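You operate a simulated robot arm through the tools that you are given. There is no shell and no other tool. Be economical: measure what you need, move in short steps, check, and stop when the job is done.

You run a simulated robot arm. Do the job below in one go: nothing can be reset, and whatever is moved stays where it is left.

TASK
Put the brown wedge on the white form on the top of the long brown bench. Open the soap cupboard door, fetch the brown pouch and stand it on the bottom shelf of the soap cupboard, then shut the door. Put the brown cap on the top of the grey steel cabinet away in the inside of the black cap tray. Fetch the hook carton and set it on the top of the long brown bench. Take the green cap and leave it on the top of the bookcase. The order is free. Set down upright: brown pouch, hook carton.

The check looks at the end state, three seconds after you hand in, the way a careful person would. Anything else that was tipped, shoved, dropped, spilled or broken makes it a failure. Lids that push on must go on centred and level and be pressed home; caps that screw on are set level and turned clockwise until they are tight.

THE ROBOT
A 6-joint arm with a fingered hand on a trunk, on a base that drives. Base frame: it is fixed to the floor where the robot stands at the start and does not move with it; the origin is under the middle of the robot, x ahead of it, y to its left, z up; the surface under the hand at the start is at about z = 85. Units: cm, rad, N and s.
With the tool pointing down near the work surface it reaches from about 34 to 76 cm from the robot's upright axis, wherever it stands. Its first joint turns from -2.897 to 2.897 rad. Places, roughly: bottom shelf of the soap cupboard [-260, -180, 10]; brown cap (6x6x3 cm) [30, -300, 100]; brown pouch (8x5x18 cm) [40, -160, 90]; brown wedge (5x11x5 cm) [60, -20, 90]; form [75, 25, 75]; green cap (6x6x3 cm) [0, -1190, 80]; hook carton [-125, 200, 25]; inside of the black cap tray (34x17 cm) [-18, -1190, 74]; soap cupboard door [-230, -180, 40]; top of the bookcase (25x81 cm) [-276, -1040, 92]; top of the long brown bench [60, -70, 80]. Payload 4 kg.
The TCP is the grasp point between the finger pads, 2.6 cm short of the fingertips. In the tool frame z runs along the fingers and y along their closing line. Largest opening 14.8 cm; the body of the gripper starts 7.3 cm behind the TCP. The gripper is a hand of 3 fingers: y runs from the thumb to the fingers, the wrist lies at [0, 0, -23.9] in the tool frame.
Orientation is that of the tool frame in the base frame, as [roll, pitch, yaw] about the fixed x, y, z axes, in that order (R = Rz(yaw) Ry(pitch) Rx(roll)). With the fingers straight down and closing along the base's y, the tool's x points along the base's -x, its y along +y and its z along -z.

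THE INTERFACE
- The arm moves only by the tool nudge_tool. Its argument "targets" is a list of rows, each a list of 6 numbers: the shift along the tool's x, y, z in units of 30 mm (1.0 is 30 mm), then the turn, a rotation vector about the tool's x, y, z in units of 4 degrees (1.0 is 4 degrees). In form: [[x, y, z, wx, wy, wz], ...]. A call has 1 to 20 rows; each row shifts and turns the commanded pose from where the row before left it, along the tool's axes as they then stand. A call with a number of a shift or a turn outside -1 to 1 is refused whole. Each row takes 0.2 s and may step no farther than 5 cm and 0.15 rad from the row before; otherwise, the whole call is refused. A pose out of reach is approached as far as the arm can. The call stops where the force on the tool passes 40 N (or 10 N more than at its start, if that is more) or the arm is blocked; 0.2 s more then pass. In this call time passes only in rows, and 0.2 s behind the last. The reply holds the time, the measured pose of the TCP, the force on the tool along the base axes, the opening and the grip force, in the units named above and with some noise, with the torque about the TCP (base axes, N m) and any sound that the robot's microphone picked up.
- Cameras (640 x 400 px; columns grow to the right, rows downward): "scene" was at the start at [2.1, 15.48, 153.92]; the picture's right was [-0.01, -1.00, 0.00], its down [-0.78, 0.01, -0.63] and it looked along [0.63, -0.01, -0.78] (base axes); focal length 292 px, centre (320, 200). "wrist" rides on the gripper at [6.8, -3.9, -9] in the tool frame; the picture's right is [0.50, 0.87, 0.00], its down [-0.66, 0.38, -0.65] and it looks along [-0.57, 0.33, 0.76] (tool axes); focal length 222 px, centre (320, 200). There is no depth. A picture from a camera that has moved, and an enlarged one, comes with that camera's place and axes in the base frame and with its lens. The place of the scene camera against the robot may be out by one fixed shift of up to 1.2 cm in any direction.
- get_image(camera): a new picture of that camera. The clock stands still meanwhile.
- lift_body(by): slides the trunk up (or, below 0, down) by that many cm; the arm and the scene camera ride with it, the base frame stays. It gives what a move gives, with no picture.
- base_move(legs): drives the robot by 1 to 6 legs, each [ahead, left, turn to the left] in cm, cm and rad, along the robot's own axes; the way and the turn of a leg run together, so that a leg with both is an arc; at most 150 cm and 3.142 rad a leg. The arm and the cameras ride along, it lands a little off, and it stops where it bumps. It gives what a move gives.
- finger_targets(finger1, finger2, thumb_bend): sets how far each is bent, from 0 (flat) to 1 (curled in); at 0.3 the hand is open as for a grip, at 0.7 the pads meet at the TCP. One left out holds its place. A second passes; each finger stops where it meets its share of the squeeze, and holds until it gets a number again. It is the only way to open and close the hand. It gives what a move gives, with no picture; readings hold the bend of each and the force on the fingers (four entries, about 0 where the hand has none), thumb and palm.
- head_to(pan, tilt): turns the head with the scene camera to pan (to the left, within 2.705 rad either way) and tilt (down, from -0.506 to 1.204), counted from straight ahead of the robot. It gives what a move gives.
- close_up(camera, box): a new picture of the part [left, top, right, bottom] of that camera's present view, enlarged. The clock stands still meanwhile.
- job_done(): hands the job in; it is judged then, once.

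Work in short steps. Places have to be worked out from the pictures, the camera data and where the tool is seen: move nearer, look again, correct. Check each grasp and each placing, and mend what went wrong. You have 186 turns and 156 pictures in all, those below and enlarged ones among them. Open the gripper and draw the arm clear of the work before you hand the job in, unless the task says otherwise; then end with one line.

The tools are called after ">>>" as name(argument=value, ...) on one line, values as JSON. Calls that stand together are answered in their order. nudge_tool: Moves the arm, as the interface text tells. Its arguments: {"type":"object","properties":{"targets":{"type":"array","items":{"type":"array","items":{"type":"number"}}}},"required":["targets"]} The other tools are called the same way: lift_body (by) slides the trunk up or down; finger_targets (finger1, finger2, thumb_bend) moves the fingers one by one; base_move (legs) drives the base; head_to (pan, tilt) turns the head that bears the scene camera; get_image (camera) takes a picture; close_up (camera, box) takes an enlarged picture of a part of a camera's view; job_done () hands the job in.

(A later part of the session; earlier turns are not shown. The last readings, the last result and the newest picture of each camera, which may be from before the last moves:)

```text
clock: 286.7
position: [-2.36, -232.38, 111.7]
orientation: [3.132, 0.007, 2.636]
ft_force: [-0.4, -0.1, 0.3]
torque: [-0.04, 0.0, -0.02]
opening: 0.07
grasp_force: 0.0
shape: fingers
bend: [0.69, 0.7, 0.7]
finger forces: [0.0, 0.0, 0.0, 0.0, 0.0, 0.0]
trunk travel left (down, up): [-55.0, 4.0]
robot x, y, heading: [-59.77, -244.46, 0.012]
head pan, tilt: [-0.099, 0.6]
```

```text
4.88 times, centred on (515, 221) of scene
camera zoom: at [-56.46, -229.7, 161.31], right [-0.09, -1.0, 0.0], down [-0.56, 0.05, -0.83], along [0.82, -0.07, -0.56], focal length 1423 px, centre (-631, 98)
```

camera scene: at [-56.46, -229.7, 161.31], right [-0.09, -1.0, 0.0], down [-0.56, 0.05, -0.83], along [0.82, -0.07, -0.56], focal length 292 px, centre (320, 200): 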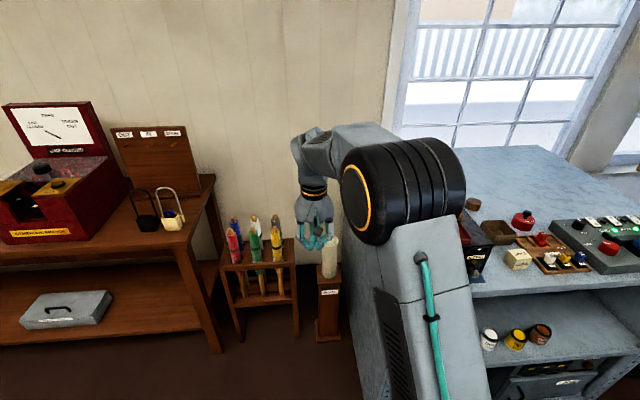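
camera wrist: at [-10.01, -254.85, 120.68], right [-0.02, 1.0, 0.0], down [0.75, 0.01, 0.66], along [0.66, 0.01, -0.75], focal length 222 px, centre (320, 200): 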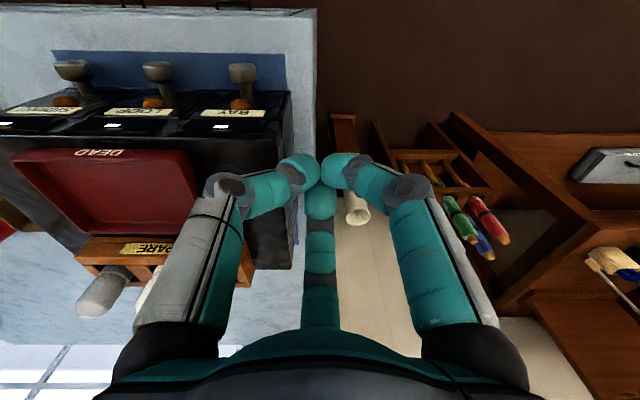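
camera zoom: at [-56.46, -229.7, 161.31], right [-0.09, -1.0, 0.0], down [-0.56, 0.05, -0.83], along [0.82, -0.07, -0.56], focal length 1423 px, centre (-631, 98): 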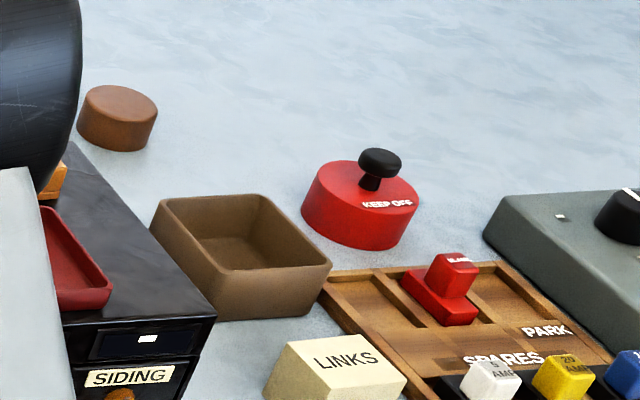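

Confirmed: a brown disc. I raise the trunk fully, bring the hand back to the right and drive in front of it.

>>> lift_body(by=4)

>>> nudge_tool(targets=[[-0.48, -0.876, 0, 0, 0, 0], [-0.48, -0.876, 0, 0, 0, 0], [-0.48, -0.876, 0, 0, 0, 0], [-0.48, -0.876, 0, 0, 0, 0]])

>>> base_move(legs=[[0, -49, -0.012], [9, 0, 0]])

>>> get_image(camera="wrist")

```text
clock: 287.5
position: [-2.37, -232.23, 115.67]
orientation: [3.132, 0.007, 2.639]
ft_force: [-0.7, 0.1, -0.9]
torque: [0.01, 0.01, -0.02]
opening: 0.07
grasp_force: 0.0
shape: fingers
bend: [0.69, 0.7, 0.7]
finger forces: [0.1, 0.0, 0.0, 0.0, 0.0, 0.0]
trunk travel left (down, up): [-59.0, 0.0]
robot x, y, heading: [-59.34, -244.19, 0.014]
head pan, tilt: [-0.099, 0.6]
```

```text
clock: 288.5
position: [-2.32, -244.3, 115.68]
orientation: [3.133, 0.007, 2.639]
ft_force: [0.4, 0.5, 0.0]
torque: [0.01, -0.01, 0.0]
opening: 0.04
grasp_force: 0.1
shape: fingers
bend: [0.69, 0.7, 0.7]
finger forces: [0.1, 0.1, 0.0, 0.0, 0.0, 0.1]
trunk travel left (down, up): [-59.0, 0.0]
robot x, y, heading: [-59.43, -243.91, 0.014]
head pan, tilt: [-0.099, 0.6]
```

```text
clock: 292.1
position: [7.07, -293.56, 115.56]
orientation: [3.133, 0.006, 2.633]
ft_force: [0.4, -0.4, 0.9]
torque: [-0.01, 0.05, 0.0]
opening: 0.07
grasp_force: 0.1
shape: fingers
bend: [0.69, 0.7, 0.7]
finger forces: [0.0, 0.0, 0.0, 0.1, 0.0, 0.1]
trunk travel left (down, up): [-59.0, 0.0]
robot x, y, heading: [-50.27, -293.51, 0.012]
head pan, tilt: [-0.099, 0.6]
```

```text
41 pictures are left
camera wrist: at [-0.73, -293.71, 124.62], right [-0.02, 1.0, 0.0], down [0.75, 0.01, 0.66], along [0.66, 0.01, -0.75], focal length 222 px, centre (320, 200)
```

wrist: 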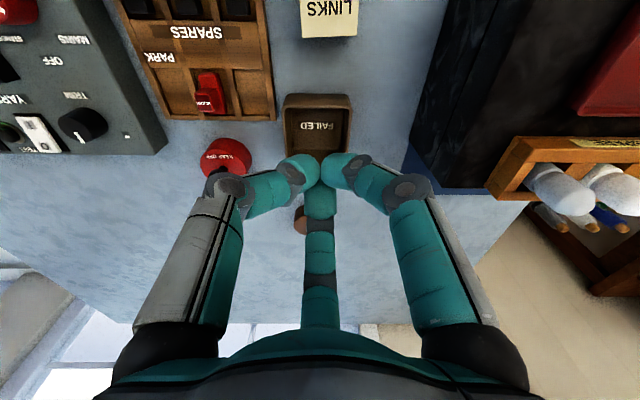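

The cap peeks out at about (29,-296). I open the fingers, tilt 20° forward for reach, and move above it.

>>> finger_targets(finger1=0.46, finger2=0.46, thumb_bend=0.46)

>>> nudge_tool(targets=[[0, 0, 0, -0.49, -0.9, 0], [0, 0, 0, -0.49, -0.9, 0], [0, 0, 0, -0.49, -0.9, 0], [0, 0, 0, -0.49, -0.9, 0], [0, 0, 0, -0.49, -0.9, 0], [-0.8, 0.33, 0.695, 0, 0, 0], [-0.8, 0.33, 0.695, 0, 0, 0], [-0.8, 0.33, 0.695, 0, 0, 0], [-0.8, 0.33, 0.695, 0, 0, 0], [-0.8, 0.33, 0.695, 0, 0, 0], [-0.8, 0.33, 0.695, 0, 0, 0], [-0.8, 0.33, 0.695, 0, 0, 0]])

>>> get_image(camera="wrist")

```text
clock: 293.1
position: [6.94, -293.7, 115.66]
orientation: [3.133, 0.007, 2.632]
ft_force: [-0.3, 0.4, -0.2]
torque: [-0.02, -0.03, -0.03]
opening: 7.48
grasp_force: 0.0
shape: fingers
bend: [0.46, 0.46, 0.46]
finger forces: [0.0, 0.0, 0.1, 0.1, 0.0, 0.0]
trunk travel left (down, up): [-59.0, 0.0]
robot x, y, heading: [-50.15, -293.67, 0.003]
head pan, tilt: [-0.099, 0.6]
```

```text
clock: 295.7
position: [29.2, -295.81, 108.56]
orientation: [2.957, 0.317, 2.603]
ft_force: [0.0, -0.5, -0.1]
torque: [0.01, -0.03, -0.03]
opening: 7.49
grasp_force: 0.1
shape: fingers
bend: [0.46, 0.46, 0.46]
finger forces: [0.1, 0.1, 0.1, 0.0, 0.0, 0.1]
trunk travel left (down, up): [-59.0, 0.0]
robot x, y, heading: [-49.98, -293.32, 0.008]
head pan, tilt: [-0.099, 0.6]
```

```text
40 pictures are left
camera wrist: at [18.71, -295.87, 114.25], right [-0.01, 1.0, 0.0], down [0.47, 0.01, 0.88], along [0.88, 0.01, -0.47], focal length 222 px, centre (320, 200)
```

wrist: 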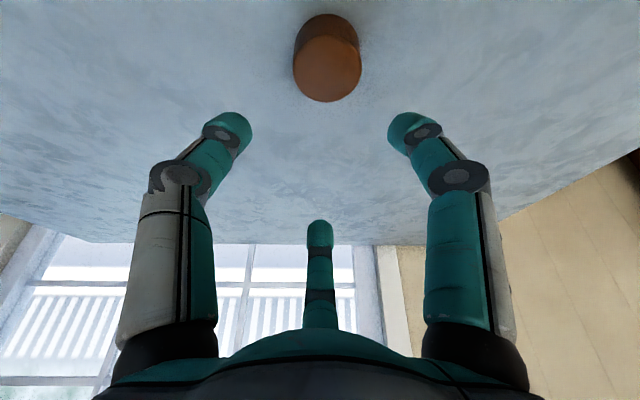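

Cap top at about (30.5,-295.2, 94.8). I descend to ~3 cm above the grasp height and check.

>>> nudge_tool(targets=[[0.23, -0.09, 0.92, 0, 0, 0], [0.23, -0.09, 0.92, 0, 0, 0], [0.23, -0.09, 0.92, 0, 0, 0], [0.23, -0.09, 0.92, 0, 0, 0]])

>>> get_image(camera="wrist")

```text
clock: 296.7
position: [30.65, -295.62, 99.36]
orientation: [2.944, 0.336, 2.597]
ft_force: [-6.0, -1.5, 19.1]
torque: [0.83, 0.64, 0.3]
opening: 7.61
grasp_force: 9.6
shape: fingers
bend: [0.44, 0.46, 0.46]
finger forces: [18.8, 0.0, 0.0, 0.1, 0.1, 0.1]
trunk travel left (down, up): [-59.0, 0.0]
robot x, y, heading: [-49.99, -293.47, 0.01]
head pan, tilt: [-0.099, 0.6]
stopped in row 4: the force on the tool passed its limit at 53 N (the readings are from after the stop); the commanded pose is now the measured one
```

```text
39 pictures are left
camera wrist: at [20.01, -295.55, 104.8], right [-0.01, 1.0, 0.0], down [0.45, 0.01, 0.89], along [0.89, 0.01, -0.45], focal length 222 px, centre (320, 200)
```

wrist: 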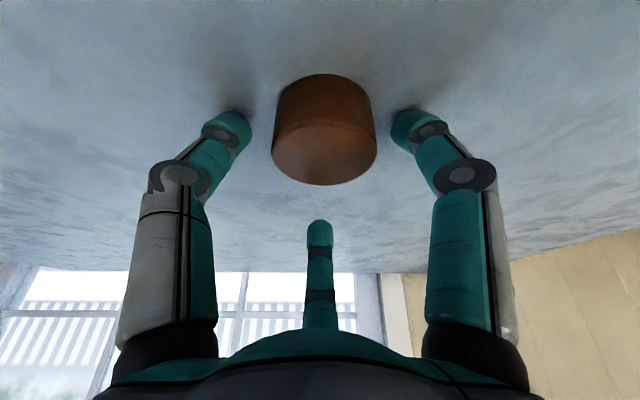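

A near finger touched the cabinet top (≈95.3); triangulation puts the cap at (28.8,-295.2), top ≈97.7. I lift, reduce the tilt, re-centre and narrow the fingers.

>>> nudge_tool(targets=[[-0.2, 0.1, -0.63, 0, 0, 0], [0, 0, 0, 0.49, 0.9, 0], [0, 0, 0, 0.49, 0.9, 0], [0.55, -0.18, -0.1, 0, 0, 0]])

>>> finger_targets(finger1=0.49, finger2=0.49, thumb_bend=0.49)

>>> get_image(camera="wrist")

```text
clock: 297.7
position: [28.94, -295.3, 100.76]
orientation: [3.023, 0.206, 2.62]
ft_force: [0.3, -0.2, -0.4]
torque: [-0.02, -0.01, 0.0]
opening: 7.54
grasp_force: 0.1
shape: fingers
bend: [0.46, 0.46, 0.46]
finger forces: [0.0, 0.0, 0.1, 0.1, 0.0, 0.1]
trunk travel left (down, up): [-59.0, 0.0]
robot x, y, heading: [-50.07, -293.6, 0.01]
head pan, tilt: [-0.099, 0.6]
```

```text
clock: 298.7
position: [28.72, -295.22, 100.84]
orientation: [3.023, 0.21, 2.621]
ft_force: [0.6, 0.2, -0.5]
torque: [0.02, -0.01, 0.0]
opening: 6.6
grasp_force: 0.0
shape: fingers
bend: [0.49, 0.49, 0.49]
finger forces: [0.0, 0.0, 0.0, 0.0, 0.0, 0.1]
trunk travel left (down, up): [-59.0, 0.0]
robot x, y, heading: [-50.32, -293.41, 0.01]
head pan, tilt: [-0.099, 0.6]
```

```text
38 pictures are left
camera wrist: at [19.13, -295.17, 107.78], right [-0.02, 1.0, 0.0], down [0.58, 0.01, 0.81], along [0.81, 0.01, -0.58], focal length 222 px, centre (320, 200)
```

wrist: 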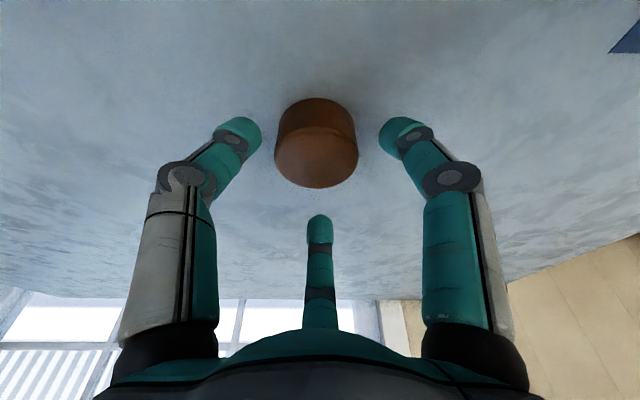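

Centred. I lower 2.8 cm and close.

>>> nudge_tool(targets=[[0.1, -0.055, 0.45, 0, 0, 0], [0.09, -0.05, 0.42, 0, 0, 0]])

>>> finger_targets(finger1=0.68, finger2=0.68, thumb_bend=0.68)

>>> nudge_tool(targets=[[-0.07, 0.04, -0.32, 0, 0, 0], [-0.15, 0.08, -0.7, 0, 0, 0], [-0.15, 0.08, -0.7, 0, 0, 0], [-0.15, 0.08, -0.7, 0, 0, 0]])

>>> get_image(camera="wrist")

```text
clock: 299.3
position: [28.74, -295.27, 98.99]
orientation: [3.016, 0.22, 2.622]
ft_force: [-2.6, -0.8, 41.5]
torque: [0.08, 0.93, 0.29]
opening: 6.65
grasp_force: 20.9
shape: fingers
bend: [0.47, 0.49, 0.49]
finger forces: [22.1, 0.0, 0.0, 0.1, 19.2, 0.0]
trunk travel left (down, up): [-59.0, 0.0]
robot x, y, heading: [-49.99, -293.37, 0.012]
head pan, tilt: [-0.099, 0.6]
```

```text
clock: 300.3
position: [28.55, -295.17, 98.65]
orientation: [3.017, 0.216, 2.621]
ft_force: [-10.9, 5.4, 42.9]
torque: [2.0, 1.2, 0.38]
opening: 4.58
grasp_force: 30.0
shape: fingers
bend: [0.43, 0.61, 0.64]
finger forces: [48.1, 5.7, 0.0, 0.0, 6.2, 0.0]
trunk travel left (down, up): [-59.0, 0.0]
robot x, y, heading: [-49.93, -293.06, 0.007]
head pan, tilt: [-0.099, 0.6]
```

```text
clock: 301.3
position: [28.78, -295.3, 105.6]
orientation: [3.022, 0.208, 2.621]
ft_force: [-0.3, -0.7, -0.3]
torque: [-0.01, -0.01, 0.03]
opening: 4.47
grasp_force: 10.8
shape: fingers
bend: [0.47, 0.61, 0.64]
finger forces: [7.3, 5.4, 0.0, 0.0, 8.3, 0.0]
trunk travel left (down, up): [-59.0, 0.0]
robot x, y, heading: [-50.45, -293.46, 0.012]
head pan, tilt: [-0.099, 0.6]
```

```text
37 pictures are left
camera wrist: at [19.06, -295.35, 112.52], right [-0.02, 1.0, 0.0], down [0.58, 0.01, 0.81], along [0.81, 0.01, -0.58], focal length 222 px, centre (320, 200)
```

wrist: 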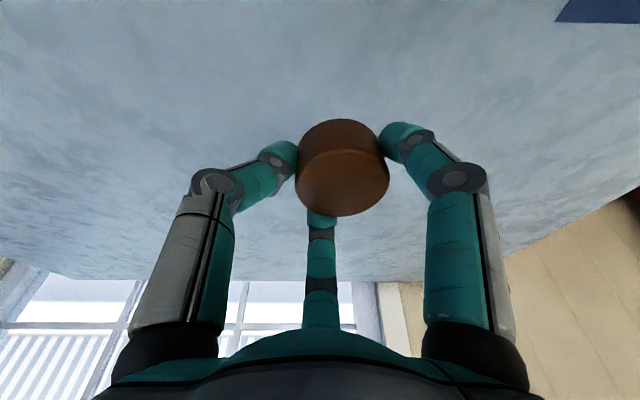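

The cap is held by all three fingers. I back off and look along the room toward the far work area.

>>> nudge_tool(targets=[[-0.2, 0.1, -0.97, 0, 0, 0], [-0.1, 0.05, -0.5, 0, 0, 0]])

>>> base_move(legs=[[-45, 0, 0]])

>>> head_to(pan=-1.62, tilt=0.25)

>>> get_image(camera="scene")

```text
clock: 301.9
position: [28.8, -295.2, 110.12]
orientation: [3.022, 0.208, 2.621]
ft_force: [0.0, 0.3, 0.0]
torque: [0.01, -0.01, 0.0]
opening: 4.46
grasp_force: 10.1
shape: fingers
bend: [0.47, 0.61, 0.64]
finger forces: [7.2, 5.4, 0.1, 0.0, 8.3, 0.0]
trunk travel left (down, up): [-59.0, 0.0]
robot x, y, heading: [-49.88, -293.47, 0.013]
head pan, tilt: [-0.099, 0.6]
```

```text
clock: 304.6
position: [-16.91, -295.83, 110.09]
orientation: [3.022, 0.208, 2.622]
ft_force: [-0.2, 0.3, -1.0]
torque: [0.02, 0.02, 0.0]
opening: 4.43
grasp_force: 10.6
shape: fingers
bend: [0.47, 0.61, 0.64]
finger forces: [7.3, 5.5, 0.0, 0.0, 8.4, 0.1]
trunk travel left (down, up): [-59.0, 0.0]
robot x, y, heading: [-96.0, -293.86, 0.01]
head pan, tilt: [-0.099, 0.6]
```

```text
clock: 306.2
position: [-16.82, -295.85, 110.05]
orientation: [3.022, 0.207, 2.62]
ft_force: [0.0, -0.4, -0.2]
torque: [-0.01, -0.01, 0.01]
opening: 4.46
grasp_force: 10.4
shape: fingers
bend: [0.47, 0.61, 0.64]
finger forces: [7.3, 5.5, 0.1, 0.0, 8.4, 0.1]
trunk travel left (down, up): [-59.0, 0.0]
robot x, y, heading: [-95.86, -293.92, 0.011]
head pan, tilt: [-1.62, 0.25]
```

```text
36 pictures are left
camera scene: at [-101.77, -287.72, 168.54], right [-1.0, 0.04, 0.0], down [0.01, 0.25, -0.97], along [-0.04, -0.97, -0.25], focal length 292 px, centre (320, 200)
```

scene: 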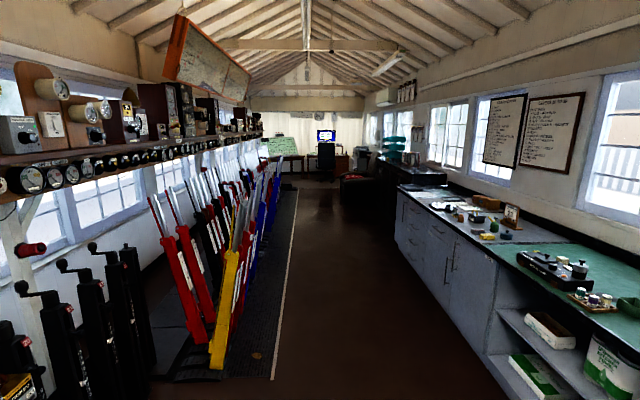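

A long corridor, x from about -78 to -230, is clear. I move to its middle, turn right and drive down it.

>>> base_move(legs=[[-57, 0, 0], [0, 0, -1.582], [150, 0, 0], [150, 0, 0], [150, 0, 0]])

>>> head_to(pan=0.1, tilt=0.3)

>>> get_image(camera="scene")

```text
clock: 334.5
position: [-170.16, -823.51, 110.18]
orientation: [3.024, 0.207, 1.031]
ft_force: [-0.9, -0.2, -0.8]
torque: [-0.02, 0.01, 0.03]
opening: 4.39
grasp_force: 9.7
shape: fingers
bend: [0.48, 0.61, 0.64]
finger forces: [6.7, 5.6, 0.1, 0.0, 7.8, 0.1]
trunk travel left (down, up): [-59.0, 0.0]
robot x, y, heading: [-166.43, -744.67, -1.583]
head pan, tilt: [-1.62, 0.25]
```

```text
clock: 336.2
position: [-170.17, -823.4, 110.07]
orientation: [3.02, 0.206, 1.027]
ft_force: [0.7, 1.1, -0.8]
torque: [-0.01, -0.01, 0.01]
opening: 4.39
grasp_force: 10.2
shape: fingers
bend: [0.48, 0.61, 0.64]
finger forces: [6.6, 5.6, 0.1, 0.1, 7.8, 0.0]
trunk travel left (down, up): [-59.0, 0.0]
robot x, y, heading: [-166.68, -744.74, -1.585]
head pan, tilt: [0.099, 0.3]
```

```text
35 pictures are left
camera scene: at [-149.15, -748.7, 168.07], right [-1.0, -0.09, 0.0], down [-0.03, 0.29, -0.96], along [0.08, -0.95, -0.3], focal length 292 px, centre (320, 200)
```

scene: 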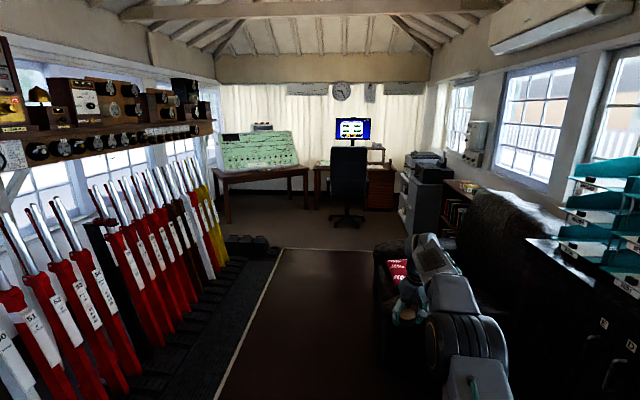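

The far table with a green board holds the tray region; I zoom in.

>>> close_up(camera="scene", box=[200, 110, 330, 190])

>>> close_up(camera="scene", box=[390, 130, 520, 260])

```text
4.92 times, centred on (265, 150) of scene
camera zoom: at [-149.15, -748.7, 168.07], right [-1.0, -0.09, 0.0], down [-0.03, 0.29, -0.96], along [0.08, -0.95, -0.3], focal length 1436 px, centre (591, 446)
```

zoom: 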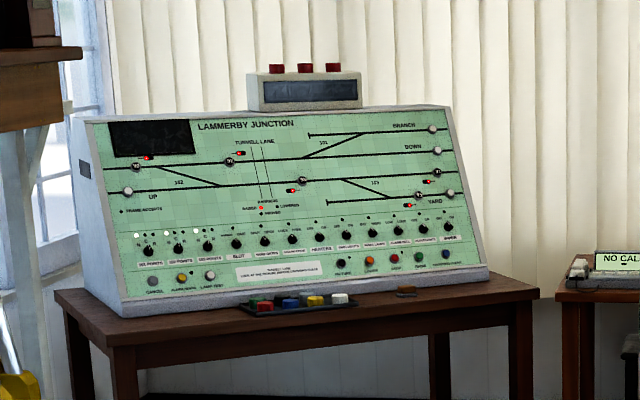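

```text
3.08 times, centred on (455, 195) of scene
camera zoom: at [-149.15, -748.7, 168.07], right [-1.0, -0.09, 0.0], down [-0.03, 0.29, -0.96], along [0.08, -0.95, -0.3], focal length 897 px, centre (-95, 215)
```

zoom: 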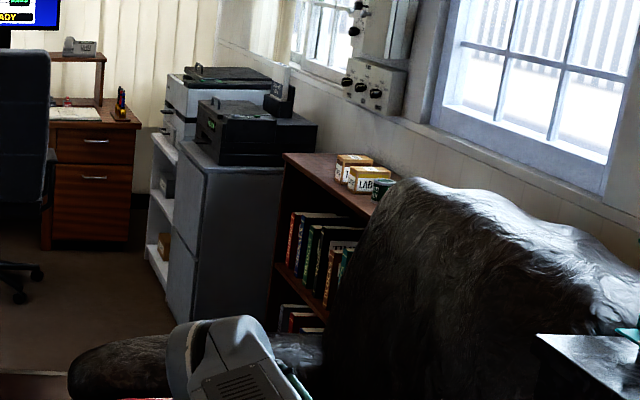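

The black tray with coloured caps stands in front of the panel; the bookcase is on the right wall. I drive on down the mat, then turn left short of the office chair.

>>> base_move(legs=[[100, 32, 0], [150, 0, 0.014], [58, 0, 0], [0, 0, 1.57]])

>>> head_to(pan=-0.7, tilt=0.5)

>>> get_image(camera="scene")

```text
clock: 355.4
position: [-53.71, -1052.98, 110.0]
orientation: [3.025, 0.21, 2.65]
ft_force: [-0.5, 0.0, -0.4]
torque: [-0.03, -0.02, 0.0]
opening: 4.31
grasp_force: 9.2
shape: fingers
bend: [0.48, 0.61, 0.64]
finger forces: [5.6, 5.8, 0.0, 0.0, 7.1, 0.0]
trunk travel left (down, up): [-59.0, 0.0]
robot x, y, heading: [-132.72, -1053.59, 0.038]
head pan, tilt: [0.099, 0.3]
```

```text
clock: 356.5
position: [-53.62, -1053.1, 110.16]
orientation: [3.022, 0.207, 2.648]
ft_force: [0.4, -0.1, -1.0]
torque: [0.0, -0.04, 0.0]
opening: 4.31
grasp_force: 9.7
shape: fingers
bend: [0.48, 0.61, 0.64]
finger forces: [5.7, 5.8, 0.0, 0.0, 7.1, 0.0]
trunk travel left (down, up): [-59.0, 0.0]
robot x, y, heading: [-132.47, -1053.47, 0.037]
head pan, tilt: [-0.7, 0.499]
```

```text
32 pictures are left
camera scene: at [-131.49, -1043.66, 166.23], right [-0.62, -0.79, 0.0], down [-0.38, 0.29, -0.88], along [0.69, -0.54, -0.48], focal length 292 px, centre (320, 200)
```

scene: 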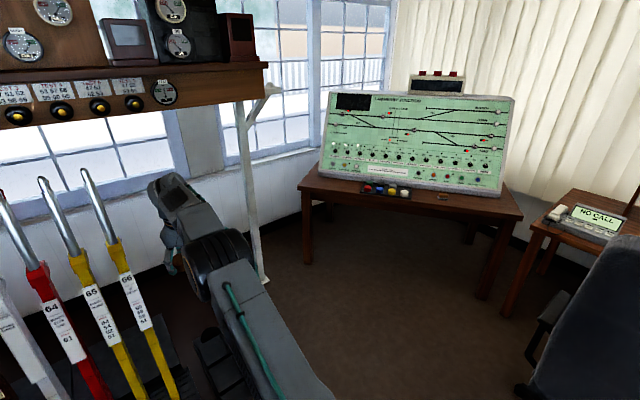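

Clear floor; a thin white post stands at about (32,-1114). I move up beside it, turn right to face the table and slide left in front of the tray.

>>> base_move(legs=[[71, -23, 0], [0, 0, -1.605], [0, 40, 0]])

>>> head_to(pan=0.0, tilt=0.7)

>>> get_image(camera="scene")

>>> get_image(camera="wrist")

```text
clock: 359.0
position: [-18.26, -1064.15, 109.87]
orientation: [3.025, 0.207, 2.642]
ft_force: [-1.1, -0.2, -0.1]
torque: [0.0, -0.03, 0.01]
opening: 4.27
grasp_force: 9.0
shape: fingers
bend: [0.48, 0.61, 0.64]
finger forces: [5.7, 5.9, 0.1, 0.0, 7.1, 0.0]
trunk travel left (down, up): [-59.0, 0.0]
robot x, y, heading: [-97.38, -1063.76, 0.03]
head pan, tilt: [-0.7, 0.499]
stopped in leg 1: the robot was blocked; the commanded pose is now the measured one
```

```text
clock: 360.1
position: [-18.2, -1064.24, 110.0]
orientation: [3.024, 0.204, 2.641]
ft_force: [1.0, 0.5, -1.0]
torque: [0.0, -0.02, -0.04]
opening: 4.27
grasp_force: 8.9
shape: fingers
bend: [0.48, 0.61, 0.64]
finger forces: [5.7, 5.7, 0.0, 0.0, 7.2, 0.0]
trunk travel left (down, up): [-59.0, 0.0]
robot x, y, heading: [-96.9, -1063.69, 0.028]
head pan, tilt: [0.0, 0.7]
```

```text
31 pictures are left
camera scene: at [-94.57, -1048.16, 164.46], right [0.03, -1.0, 0.0], down [-0.64, -0.02, -0.77], along [0.76, 0.02, -0.64], focal length 292 px, centre (320, 200)
```

scene: 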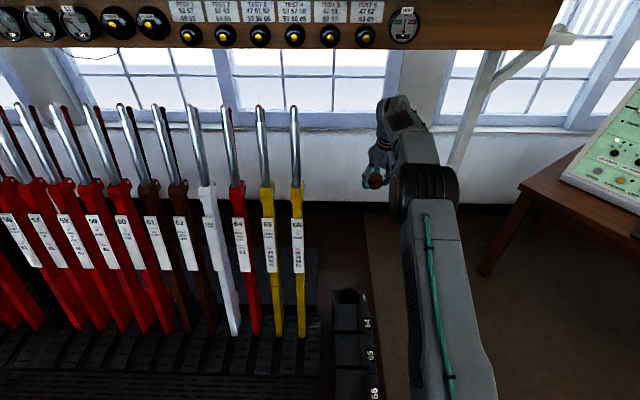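

```text
30 pictures are left
camera wrist: at [-27.92, -1064.42, 116.86], right [-0.03, 1.0, 0.0], down [0.58, 0.02, 0.81], along [0.81, 0.03, -0.58], focal length 222 px, centre (320, 200)
```

wrist: 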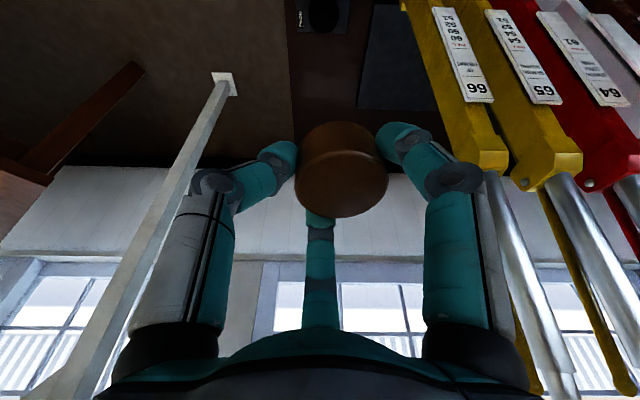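

Floor pedals block the base. I retract the arm, turn right here, advance along x≈-105 (clear of chair and pedals), then slide left to the tray.

>>> nudge_tool(targets=[[0.9, -0.48, -0.243, 0, 0, 0], [0.9, -0.48, -0.243, 0, 0, 0], [0.9, -0.48, -0.243, 0, 0, 0], [0.9, -0.48, -0.243, 0, 0, 0], [0.9, -0.48, -0.243, 0, 0, 0], [0.9, -0.48, -0.243, 0, 0, 0], [0.9, -0.48, -0.243, 0, 0, 0]])

>>> base_move(legs=[[-9, 0, 0], [0, 0, -1.6], [46, 0, 0], [0, 85, 0]])

>>> get_image(camera="scene")

```text
clock: 361.7
position: [-40.34, -1064.3, 109.92]
orientation: [3.025, 0.203, 2.642]
ft_force: [0.9, -0.3, -1.0]
torque: [0.01, -0.01, -0.02]
opening: 4.23
grasp_force: 9.3
shape: fingers
bend: [0.48, 0.61, 0.64]
finger forces: [5.6, 5.6, 0.0, 0.0, 6.8, 0.1]
trunk travel left (down, up): [-59.0, 0.0]
robot x, y, heading: [-97.26, -1064.03, 0.028]
head pan, tilt: [0.0, 0.7]
```

```text
clock: 373.1
position: [-24.48, -1167.39, 109.84]
orientation: [3.026, 0.204, 1.027]
ft_force: [0.9, -0.5, -0.9]
torque: [-0.02, 0.0, -0.02]
opening: 4.22
grasp_force: 9.3
shape: fingers
bend: [0.49, 0.61, 0.64]
finger forces: [5.4, 5.5, 0.0, 0.0, 6.6, 0.0]
trunk travel left (down, up): [-59.0, 0.0]
robot x, y, heading: [-21.39, -1110.58, -1.583]
head pan, tilt: [0.0, 0.7]
```

```text
29 pictures are left
camera scene: at [-4.86, -1113.97, 164.45], right [-1.0, 0.01, 0.0], down [0.01, 0.64, -0.76], along [-0.01, -0.76, -0.64], focal length 292 px, centre (320, 200)
```

scene: 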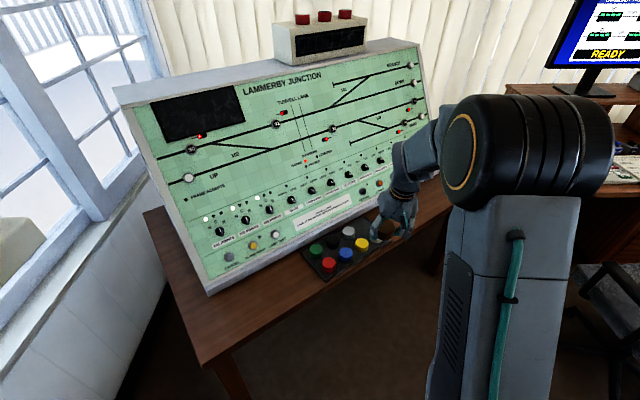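

I'm in front of the tray. I zoom in on it.

>>> close_up(camera="scene", box=[285, 195, 445, 295])

```text
4.00 times, centred on (365, 245) of scene
camera zoom: at [-4.86, -1113.97, 164.45], right [-1.0, 0.01, 0.0], down [0.01, 0.64, -0.76], along [-0.01, -0.76, -0.64], focal length 1167 px, centre (140, 20)
```

zoom: 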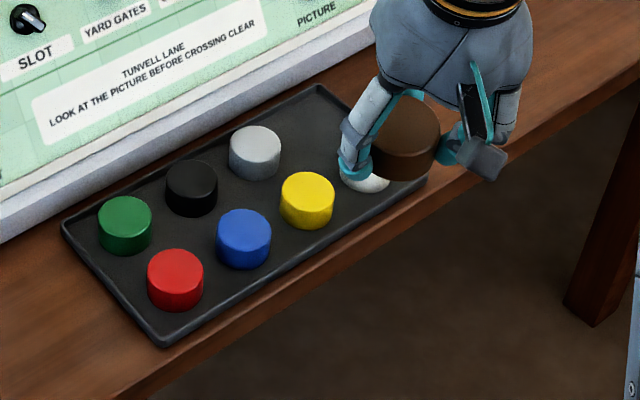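

The tray's fourth back-row slot, about (-25.5,-1201.3), is free. I drive 24 cm closer (base under the table) and turn the hand 48° about the vertical so the fingers fall between neighbours.

>>> base_move(legs=[[24, 0, 0]])

>>> nudge_tool(targets=[[0, 0, 0, -0.203, 0.115, -0.972], [0, 0, 0, -0.203, 0.115, -0.972], [0, 0, 0, -0.203, 0.115, -0.972], [0, 0, 0, -0.203, 0.115, -0.972], [0, 0, 0, -0.203, 0.115, -0.972], [0, 0, 0, -0.203, 0.115, -0.972], [0, 0, 0, -0.203, 0.115, -0.972], [0, 0, 0, -0.203, 0.115, -0.972], [0, 0, 0, -0.203, 0.115, -0.972], [0, 0, 0, -0.203, 0.115, -0.972], [0, 0, 0, -0.203, 0.115, -0.972]])

>>> get_image(camera="wrist")

```text
clock: 374.9
position: [-25.08, -1190.92, 109.91]
orientation: [3.024, 0.205, 1.026]
ft_force: [-0.4, 0.3, -0.5]
torque: [0.02, 0.0, 0.01]
opening: 4.19
grasp_force: 9.1
shape: fingers
bend: [0.49, 0.61, 0.64]
finger forces: [5.4, 5.6, 0.0, 0.1, 6.6, 0.1]
trunk travel left (down, up): [-59.0, 0.0]
robot x, y, heading: [-22.03, -1134.17, -1.585]
head pan, tilt: [0.0, 0.7]
```

```text
clock: 377.3
position: [-25.04, -1190.78, 109.98]
orientation: [3.024, 0.204, 1.795]
ft_force: [-0.5, 0.3, -1.3]
torque: [0.0, 0.05, 0.0]
opening: 4.22
grasp_force: 9.0
shape: fingers
bend: [0.49, 0.61, 0.64]
finger forces: [5.4, 5.6, 0.0, 0.0, 6.6, 0.0]
trunk travel left (down, up): [-59.0, 0.0]
robot x, y, heading: [-21.9, -1134.34, -1.587]
head pan, tilt: [0.0, 0.7]
```

```text
27 pictures are left
camera wrist: at [-31.66, -1183.72, 117.01], right [0.73, 0.69, 0.0], down [0.4, -0.42, 0.81], along [0.56, -0.59, -0.58], focal length 222 px, centre (320, 200)
```

wrist: 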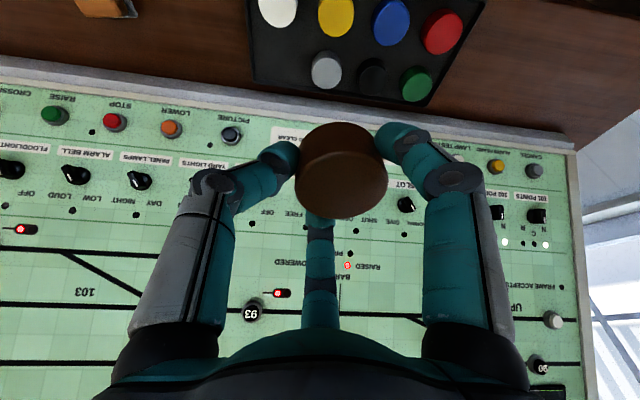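

All seven caps and the free slot are visible. I move over the free slot and lower by trunk to ~8 cm above the tray.

>>> nudge_tool(targets=[[-0.917, -0.29, 0.157, 0, 0, 0], [-0.917, -0.29, 0.157, 0, 0, 0], [-0.917, -0.29, 0.157, 0, 0, 0], [-0.917, -0.29, 0.157, 0, 0, 0]])

>>> lift_body(by=-24)

>>> get_image(camera="wrist")

```text
clock: 378.3
position: [-25.71, -1202.57, 109.82]
orientation: [3.024, 0.203, 1.793]
ft_force: [1.2, 0.2, 0.0]
torque: [0.01, 0.0, 0.04]
opening: 4.18
grasp_force: 8.1
shape: fingers
bend: [0.49, 0.61, 0.64]
finger forces: [5.4, 5.6, 0.0, 0.0, 6.5, 0.0]
trunk travel left (down, up): [-59.0, 0.0]
robot x, y, heading: [-21.83, -1134.02, -1.587]
head pan, tilt: [0.0, 0.7]
```

```text
clock: 380.8
position: [-25.7, -1202.5, 85.93]
orientation: [3.025, 0.203, 1.793]
ft_force: [0.1, 0.6, -0.3]
torque: [-0.02, 0.0, 0.02]
opening: 4.22
grasp_force: 8.6
shape: fingers
bend: [0.49, 0.61, 0.64]
finger forces: [5.5, 5.6, 0.0, 0.0, 6.5, 0.0]
trunk travel left (down, up): [-35.0, 24.0]
robot x, y, heading: [-21.93, -1134.29, -1.591]
head pan, tilt: [0.0, 0.7]
```

```text
26 pictures are left
camera wrist: at [-32.33, -1195.32, 93.0], right [0.73, 0.69, 0.0], down [0.4, -0.42, 0.81], along [0.56, -0.59, -0.58], focal length 222 px, centre (320, 200)
```

wrist: 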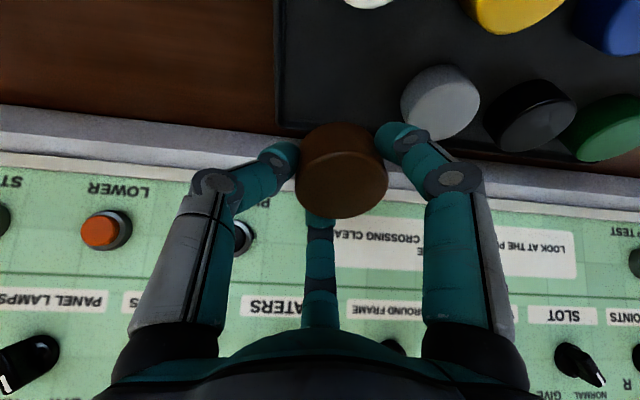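

Estimated landing needs ~1 cm shift away from the back rim. I correct, lower 6 cm by trunk, then feel for the tray floor.

>>> nudge_tool(targets=[[0.25, -0.28, -0.08, 0, 0, 0]])

>>> lift_body(by=-6)

>>> get_image(camera="wrist")

```text
clock: 381.2
position: [-26.76, -1201.78, 85.84]
orientation: [3.027, 0.205, 1.794]
ft_force: [-1.1, -0.2, -0.4]
torque: [0.01, 0.0, 0.03]
opening: 4.16
grasp_force: 8.8
shape: fingers
bend: [0.49, 0.61, 0.64]
finger forces: [5.4, 5.7, 0.0, 0.0, 6.6, 0.0]
trunk travel left (down, up): [-35.0, 24.0]
robot x, y, heading: [-22.05, -1134.27, -1.583]
head pan, tilt: [0.0, 0.7]
```

```text
clock: 382.2
position: [-26.69, -1201.91, 79.87]
orientation: [3.025, 0.204, 1.791]
ft_force: [-0.1, 0.7, 0.9]
torque: [-0.01, 0.0, -0.02]
opening: 4.21
grasp_force: 8.9
shape: fingers
bend: [0.49, 0.61, 0.64]
finger forces: [5.4, 5.7, 0.0, 0.1, 6.5, 0.1]
trunk travel left (down, up): [-29.0, 30.0]
robot x, y, heading: [-22.05, -1134.27, -1.587]
head pan, tilt: [0.0, 0.7]
```

```text
25 pictures are left
camera wrist: at [-33.35, -1194.71, 86.88], right [0.73, 0.69, 0.0], down [0.4, -0.42, 0.81], along [0.56, -0.59, -0.58], focal length 222 px, centre (320, 200)
```

wrist: 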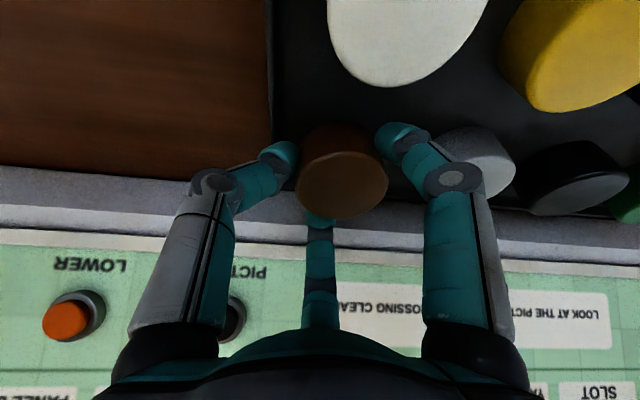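

Well inside the tray. I lower gently until contact.

>>> nudge_tool(targets=[[0.05, -0.03, 0.24, 0, 0, 0], [0.03, -0.02, 0.16, 0, 0, 0]])

>>> nudge_tool(targets=[[0.03, -0.02, 0.16, 0, 0, 0], [0.03, -0.02, 0.16, 0, 0, 0]])

```text
clock: 382.8
position: [-26.71, -1201.92, 78.57]
orientation: [3.024, 0.205, 1.793]
ft_force: [-0.3, 0.1, -0.6]
torque: [0.01, -0.01, 0.0]
opening: 4.18
grasp_force: 9.3
shape: fingers
bend: [0.49, 0.61, 0.64]
finger forces: [5.4, 5.7, 0.0, 0.1, 6.4, 0.1]
trunk travel left (down, up): [-29.0, 30.0]
robot x, y, heading: [-21.75, -1134.42, -1.587]
head pan, tilt: [0.0, 0.7]
```

```text
clock: 383.6
position: [-26.84, -1201.94, 78.32]
orientation: [3.029, 0.215, 1.792]
ft_force: [-0.8, 6.5, 26.1]
torque: [1.2, -0.39, 0.18]
opening: 4.23
grasp_force: 21.5
shape: fingers
bend: [0.46, 0.61, 0.64]
finger forces: [30.1, 6.1, 0.0, 0.1, 5.9, 0.0]
trunk travel left (down, up): [-29.0, 30.0]
robot x, y, heading: [-21.81, -1133.87, -1.591]
head pan, tilt: [0.0, 0.7]
stopped in row 2: the force on the tool passed its limit at 42 N (the readings are from after the stop); the commanded pose is now the measured one
```

Finger1's tip touches the tray floor, the cap is within millimetres of it. I release with small openings and rise.

>>> nudge_tool(targets=[[-0.02, 0.01, -0.08, 0, 0, 0]])

>>> finger_targets(finger1=0.45, finger2=0.56, thumb_bend=0.57)

>>> nudge_tool(targets=[[-0.07, 0.04, -0.32, 0, 0, 0], [-0.2, 0.11, -0.95, 0, 0, 0], [-0.2, 0.11, -0.95, 0, 0, 0], [-0.2, 0.11, -0.95, 0, 0, 0]])

>>> get_image(camera="wrist")

```text
clock: 384.0
position: [-26.87, -1201.91, 78.29]
orientation: [3.028, 0.21, 1.789]
ft_force: [-1.0, 3.5, 19.2]
torque: [0.87, -0.28, 0.1]
opening: 4.2
grasp_force: 18.5
shape: fingers
bend: [0.46, 0.61, 0.64]
finger forces: [24.3, 6.5, 0.0, 0.0, 6.5, 0.1]
trunk travel left (down, up): [-29.0, 30.0]
robot x, y, heading: [-21.76, -1133.93, -1.586]
head pan, tilt: [0.0, 0.7]
```

```text
clock: 385.0
position: [-26.77, -1201.84, 78.33]
orientation: [3.029, 0.215, 1.791]
ft_force: [4.0, 1.1, 28.9]
torque: [0.89, -0.34, 0.18]
opening: 4.32
grasp_force: 16.1
shape: fingers
bend: [0.48, 0.56, 0.61]
finger forces: [24.3, 0.1, 0.1, 0.0, 8.1, 0.0]
trunk travel left (down, up): [-29.0, 30.0]
robot x, y, heading: [-22.11, -1134.28, -1.59]
head pan, tilt: [0.0, 0.7]
```

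```text
clock: 386.0
position: [-26.88, -1202.18, 87.97]
orientation: [3.025, 0.207, 1.791]
ft_force: [-0.1, 0.2, 0.2]
torque: [0.01, -0.01, 0.0]
opening: 6.08
grasp_force: 0.0
shape: fingers
bend: [0.45, 0.56, 0.56]
finger forces: [0.0, 0.1, 0.0, 0.0, 0.0, 0.0]
trunk travel left (down, up): [-29.0, 30.0]
robot x, y, heading: [-21.63, -1133.98, -1.588]
head pan, tilt: [0.0, 0.7]
```

```text
24 pictures are left
camera wrist: at [-33.44, -1194.93, 95.05], right [0.73, 0.69, -0.01], down [0.4, -0.42, 0.81], along [0.56, -0.59, -0.58], focal length 222 px, centre (320, 200)
```

wrist: 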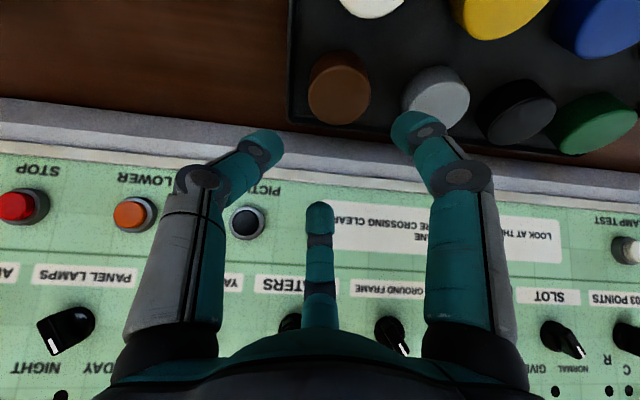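

Brown cap sits flat in its slot. I turn the hand 24° back about the vertical and move above the green cap at ≈(-5.8,-1186.6).

>>> finger_targets(finger1=0.48, finger2=0.48, thumb_bend=0.48)

>>> nudge_tool(targets=[[-0.1, 0.06, -0.49, 0, 0, 0], [0, 0, 0, 0.203, -0.115, 0.972], [0, 0, 0, 0.203, -0.115, 0.972], [0, 0, 0, 0.203, -0.115, 0.972], [0, 0, 0, 0.203, -0.115, 0.972], [0, 0, 0, 0.203, -0.115, 0.972], [0, 0, 0, 0.203, -0.115, 0.972], [0.906, 0.855, -0.088, 0, 0, 0], [0.906, 0.855, -0.088, 0, 0, 0], [0.906, 0.855, -0.088, 0, 0, 0], [0.906, 0.855, -0.088, 0, 0, 0], [0.906, 0.855, -0.088, 0, 0, 0], [0.906, 0.855, -0.088, 0, 0, 0], [0.906, 0.855, -0.088, 0, 0, 0]])

>>> get_image(camera="wrist")

```text
clock: 387.0
position: [-26.8, -1202.12, 87.98]
orientation: [3.026, 0.21, 1.79]
ft_force: [0.3, 0.5, 0.1]
torque: [-0.02, 0.01, -0.02]
opening: 6.89
grasp_force: 0.0
shape: fingers
bend: [0.48, 0.48, 0.48]
finger forces: [0.0, 0.0, 0.0, 0.1, 0.1, 0.1]
trunk travel left (down, up): [-29.0, 30.0]
robot x, y, heading: [-22.06, -1134.22, -1.588]
head pan, tilt: [0.0, 0.7]
```

```text
clock: 390.0
position: [-5.64, -1186.48, 89.48]
orientation: [3.025, 0.209, 1.373]
ft_force: [-0.2, 0.5, 0.1]
torque: [-0.04, -0.02, 0.01]
opening: 6.91
grasp_force: 0.0
shape: fingers
bend: [0.48, 0.48, 0.48]
finger forces: [0.0, 0.0, 0.0, 0.0, 0.0, 0.1]
trunk travel left (down, up): [-29.0, 30.0]
robot x, y, heading: [-21.68, -1134.29, -1.59]
head pan, tilt: [0.0, 0.7]
```

```text
23 pictures are left
camera wrist: at [-8.79, -1177.2, 96.42], right [0.94, 0.33, 0.0], down [0.19, -0.55, 0.82], along [0.27, -0.77, -0.58], focal length 222 px, centre (320, 200)
```

wrist: 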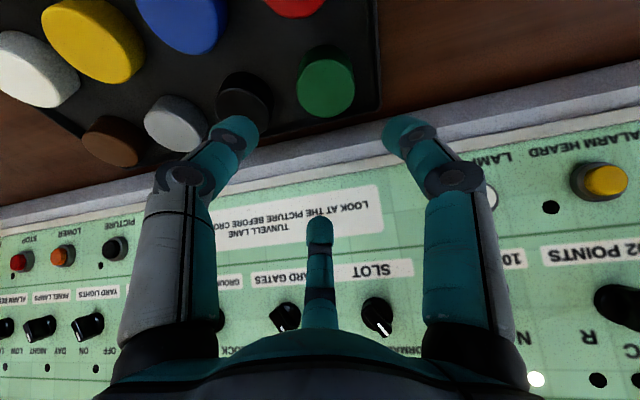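

Green cap at about (-4.9,-1186.3). I descend 8 cm and check alignment.

>>> nudge_tool(targets=[[0.21, -0.05, 0.87, 0, 0, 0], [0.21, -0.05, 0.87, 0, 0, 0], [0.21, -0.05, 0.87, 0, 0, 0]])

>>> get_image(camera="wrist")

```text
clock: 390.8
position: [-5.13, -1186.19, 81.26]
orientation: [3.022, 0.209, 1.371]
ft_force: [0.5, 0.0, 0.0]
torque: [0.0, -0.01, -0.02]
opening: 6.9
grasp_force: 0.0
shape: fingers
bend: [0.48, 0.48, 0.48]
finger forces: [0.0, 0.0, 0.0, 0.0, 0.1, 0.1]
trunk travel left (down, up): [-29.0, 30.0]
robot x, y, heading: [-22.14, -1134.2, -1.588]
head pan, tilt: [0.0, 0.7]
```

```text
22 pictures are left
camera wrist: at [-8.36, -1176.95, 88.3], right [0.94, 0.33, 0.0], down [0.19, -0.55, 0.81], along [0.27, -0.77, -0.58], focal length 222 px, centre (320, 200)
```

wrist: 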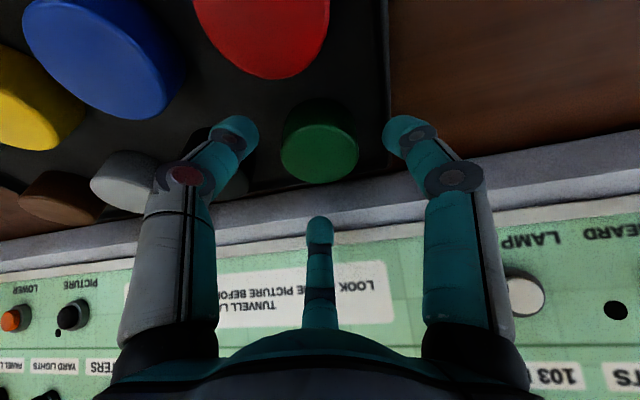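

Well centred. I narrow the fingers to clear the rim, lower 1.7 cm and close.

>>> finger_targets(finger1=0.53, finger2=0.53, thumb_bend=0.53)

>>> nudge_tool(targets=[[-0.04, -0.02, 0.3, 0, 0, 0], [0.06, -0.03, 0.28, 0, 0, 0]])

>>> finger_targets(finger1=0.68, finger2=0.68, thumb_bend=0.68)

>>> nudge_tool(targets=[[-0.07, 0.04, -0.32, 0, 0, 0], [-0.2, 0.11, -0.95, 0, 0, 0], [-0.2, 0.11, -0.95, 0, 0, 0]])

>>> get_image(camera="wrist")

```text
clock: 391.8
position: [-5.28, -1186.37, 81.39]
orientation: [3.023, 0.21, 1.372]
ft_force: [-0.1, 0.3, -1.2]
torque: [0.04, -0.02, -0.01]
opening: 5.28
grasp_force: 0.1
shape: fingers
bend: [0.53, 0.53, 0.53]
finger forces: [0.1, 0.1, 0.0, 0.0, 0.0, 0.0]
trunk travel left (down, up): [-29.0, 30.0]
robot x, y, heading: [-21.81, -1134.34, -1.587]
head pan, tilt: [0.0, 0.7]
```

```text
clock: 392.4
position: [-5.23, -1186.6, 79.58]
orientation: [3.025, 0.208, 1.371]
ft_force: [0.3, -0.2, 0.4]
torque: [-0.03, 0.0, 0.03]
opening: 5.26
grasp_force: 0.0
shape: fingers
bend: [0.53, 0.53, 0.53]
finger forces: [0.0, 0.0, 0.0, 0.1, 0.1, 0.1]
trunk travel left (down, up): [-29.0, 30.0]
robot x, y, heading: [-21.54, -1134.1, -1.584]
head pan, tilt: [0.0, 0.7]
```

```text
clock: 393.4
position: [-5.22, -1186.49, 79.62]
orientation: [3.023, 0.208, 1.37]
ft_force: [-1.0, -0.6, 3.8]
torque: [-0.17, 0.01, -0.01]
opening: 3.93
grasp_force: 15.2
shape: fingers
bend: [0.56, 0.57, 0.61]
finger forces: [10.3, 8.7, 0.0, 0.0, 12.1, 0.0]
trunk travel left (down, up): [-29.0, 30.0]
robot x, y, heading: [-21.76, -1134.04, -1.594]
head pan, tilt: [0.0, 0.7]
```

```text
clock: 394.2
position: [-5.13, -1186.46, 86.49]
orientation: [3.023, 0.21, 1.372]
ft_force: [0.0, 0.4, 0.0]
torque: [-0.01, 0.0, 0.01]
opening: 3.92
grasp_force: 15.4
shape: fingers
bend: [0.56, 0.59, 0.61]
finger forces: [10.9, 8.1, 0.0, 0.1, 11.5, 0.0]
trunk travel left (down, up): [-29.0, 30.0]
robot x, y, heading: [-21.83, -1133.66, -1.592]
head pan, tilt: [0.0, 0.7]
```

```text
21 pictures are left
camera wrist: at [-8.25, -1177.14, 93.49], right [0.94, 0.33, 0.0], down [0.2, -0.55, 0.81], along [0.27, -0.77, -0.58], focal length 222 px, centre (320, 200)
```

wrist: 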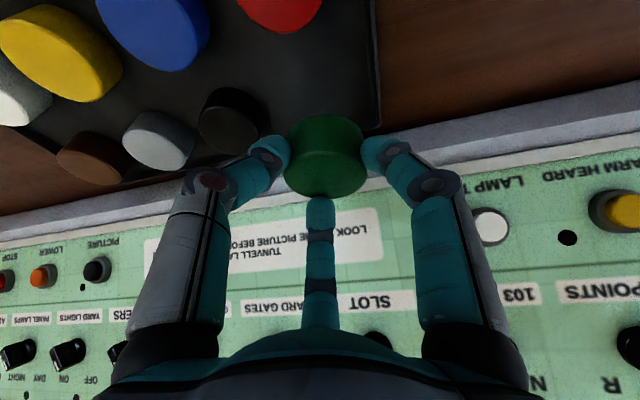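

Green cap is firmly held. I raise the trunk, back out the way I came, turn to face the bookcase and approach to look.

>>> lift_body(by=30)

>>> base_move(legs=[[-24, 0, 0.017], [0, -86, 0], [-37, 0, 0], [0, 0, -1.57]])

>>> head_to(pan=0.0, tilt=0.45)

>>> get_image(camera="scene")

```text
clock: 397.2
position: [-5.15, -1186.53, 116.57]
orientation: [3.024, 0.209, 1.371]
ft_force: [-0.8, -0.7, -0.6]
torque: [0.0, -0.01, 0.02]
opening: 3.94
grasp_force: 15.0
shape: fingers
bend: [0.56, 0.59, 0.61]
finger forces: [10.8, 8.1, 0.0, 0.1, 11.6, 0.0]
trunk travel left (down, up): [-59.0, 0.0]
robot x, y, heading: [-21.54, -1134.06, -1.591]
head pan, tilt: [0.0, 0.7]
```

```text
clock: 408.9
position: [-161.4, -1092.65, 116.38]
orientation: [3.025, 0.21, -0.156]
ft_force: [-0.2, -0.1, 0.5]
torque: [0.02, 0.03, -0.03]
opening: 3.9
grasp_force: 14.3
shape: fingers
bend: [0.56, 0.59, 0.61]
finger forces: [10.5, 8.0, 0.0, 0.0, 11.3, 0.1]
trunk travel left (down, up): [-59.0, 0.0]
robot x, y, heading: [-109.71, -1073.55, -3.116]
head pan, tilt: [0.0, 0.7]
```

```text
clock: 409.7
position: [-161.37, -1092.63, 116.51]
orientation: [3.026, 0.209, -0.154]
ft_force: [0.0, 0.3, 0.1]
torque: [0.02, 0.03, -0.01]
opening: 3.9
grasp_force: 14.9
shape: fingers
bend: [0.56, 0.59, 0.61]
finger forces: [10.5, 8.0, 0.0, 0.0, 11.3, 0.0]
trunk travel left (down, up): [-59.0, 0.0]
robot x, y, heading: [-110.3, -1073.33, -3.117]
head pan, tilt: [0.0, 0.45]
```

```text
20 pictures are left
camera scene: at [-112.13, -1090.38, 166.67], right [-0.03, 1.0, 0.0], down [0.44, 0.01, -0.9], along [-0.9, -0.02, -0.44], focal length 292 px, centre (320, 200)
```

scene: 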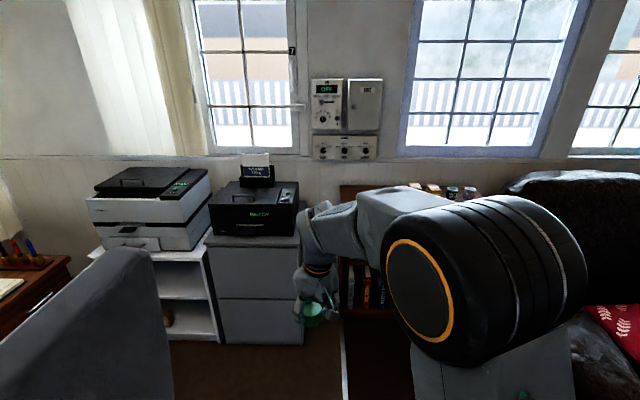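

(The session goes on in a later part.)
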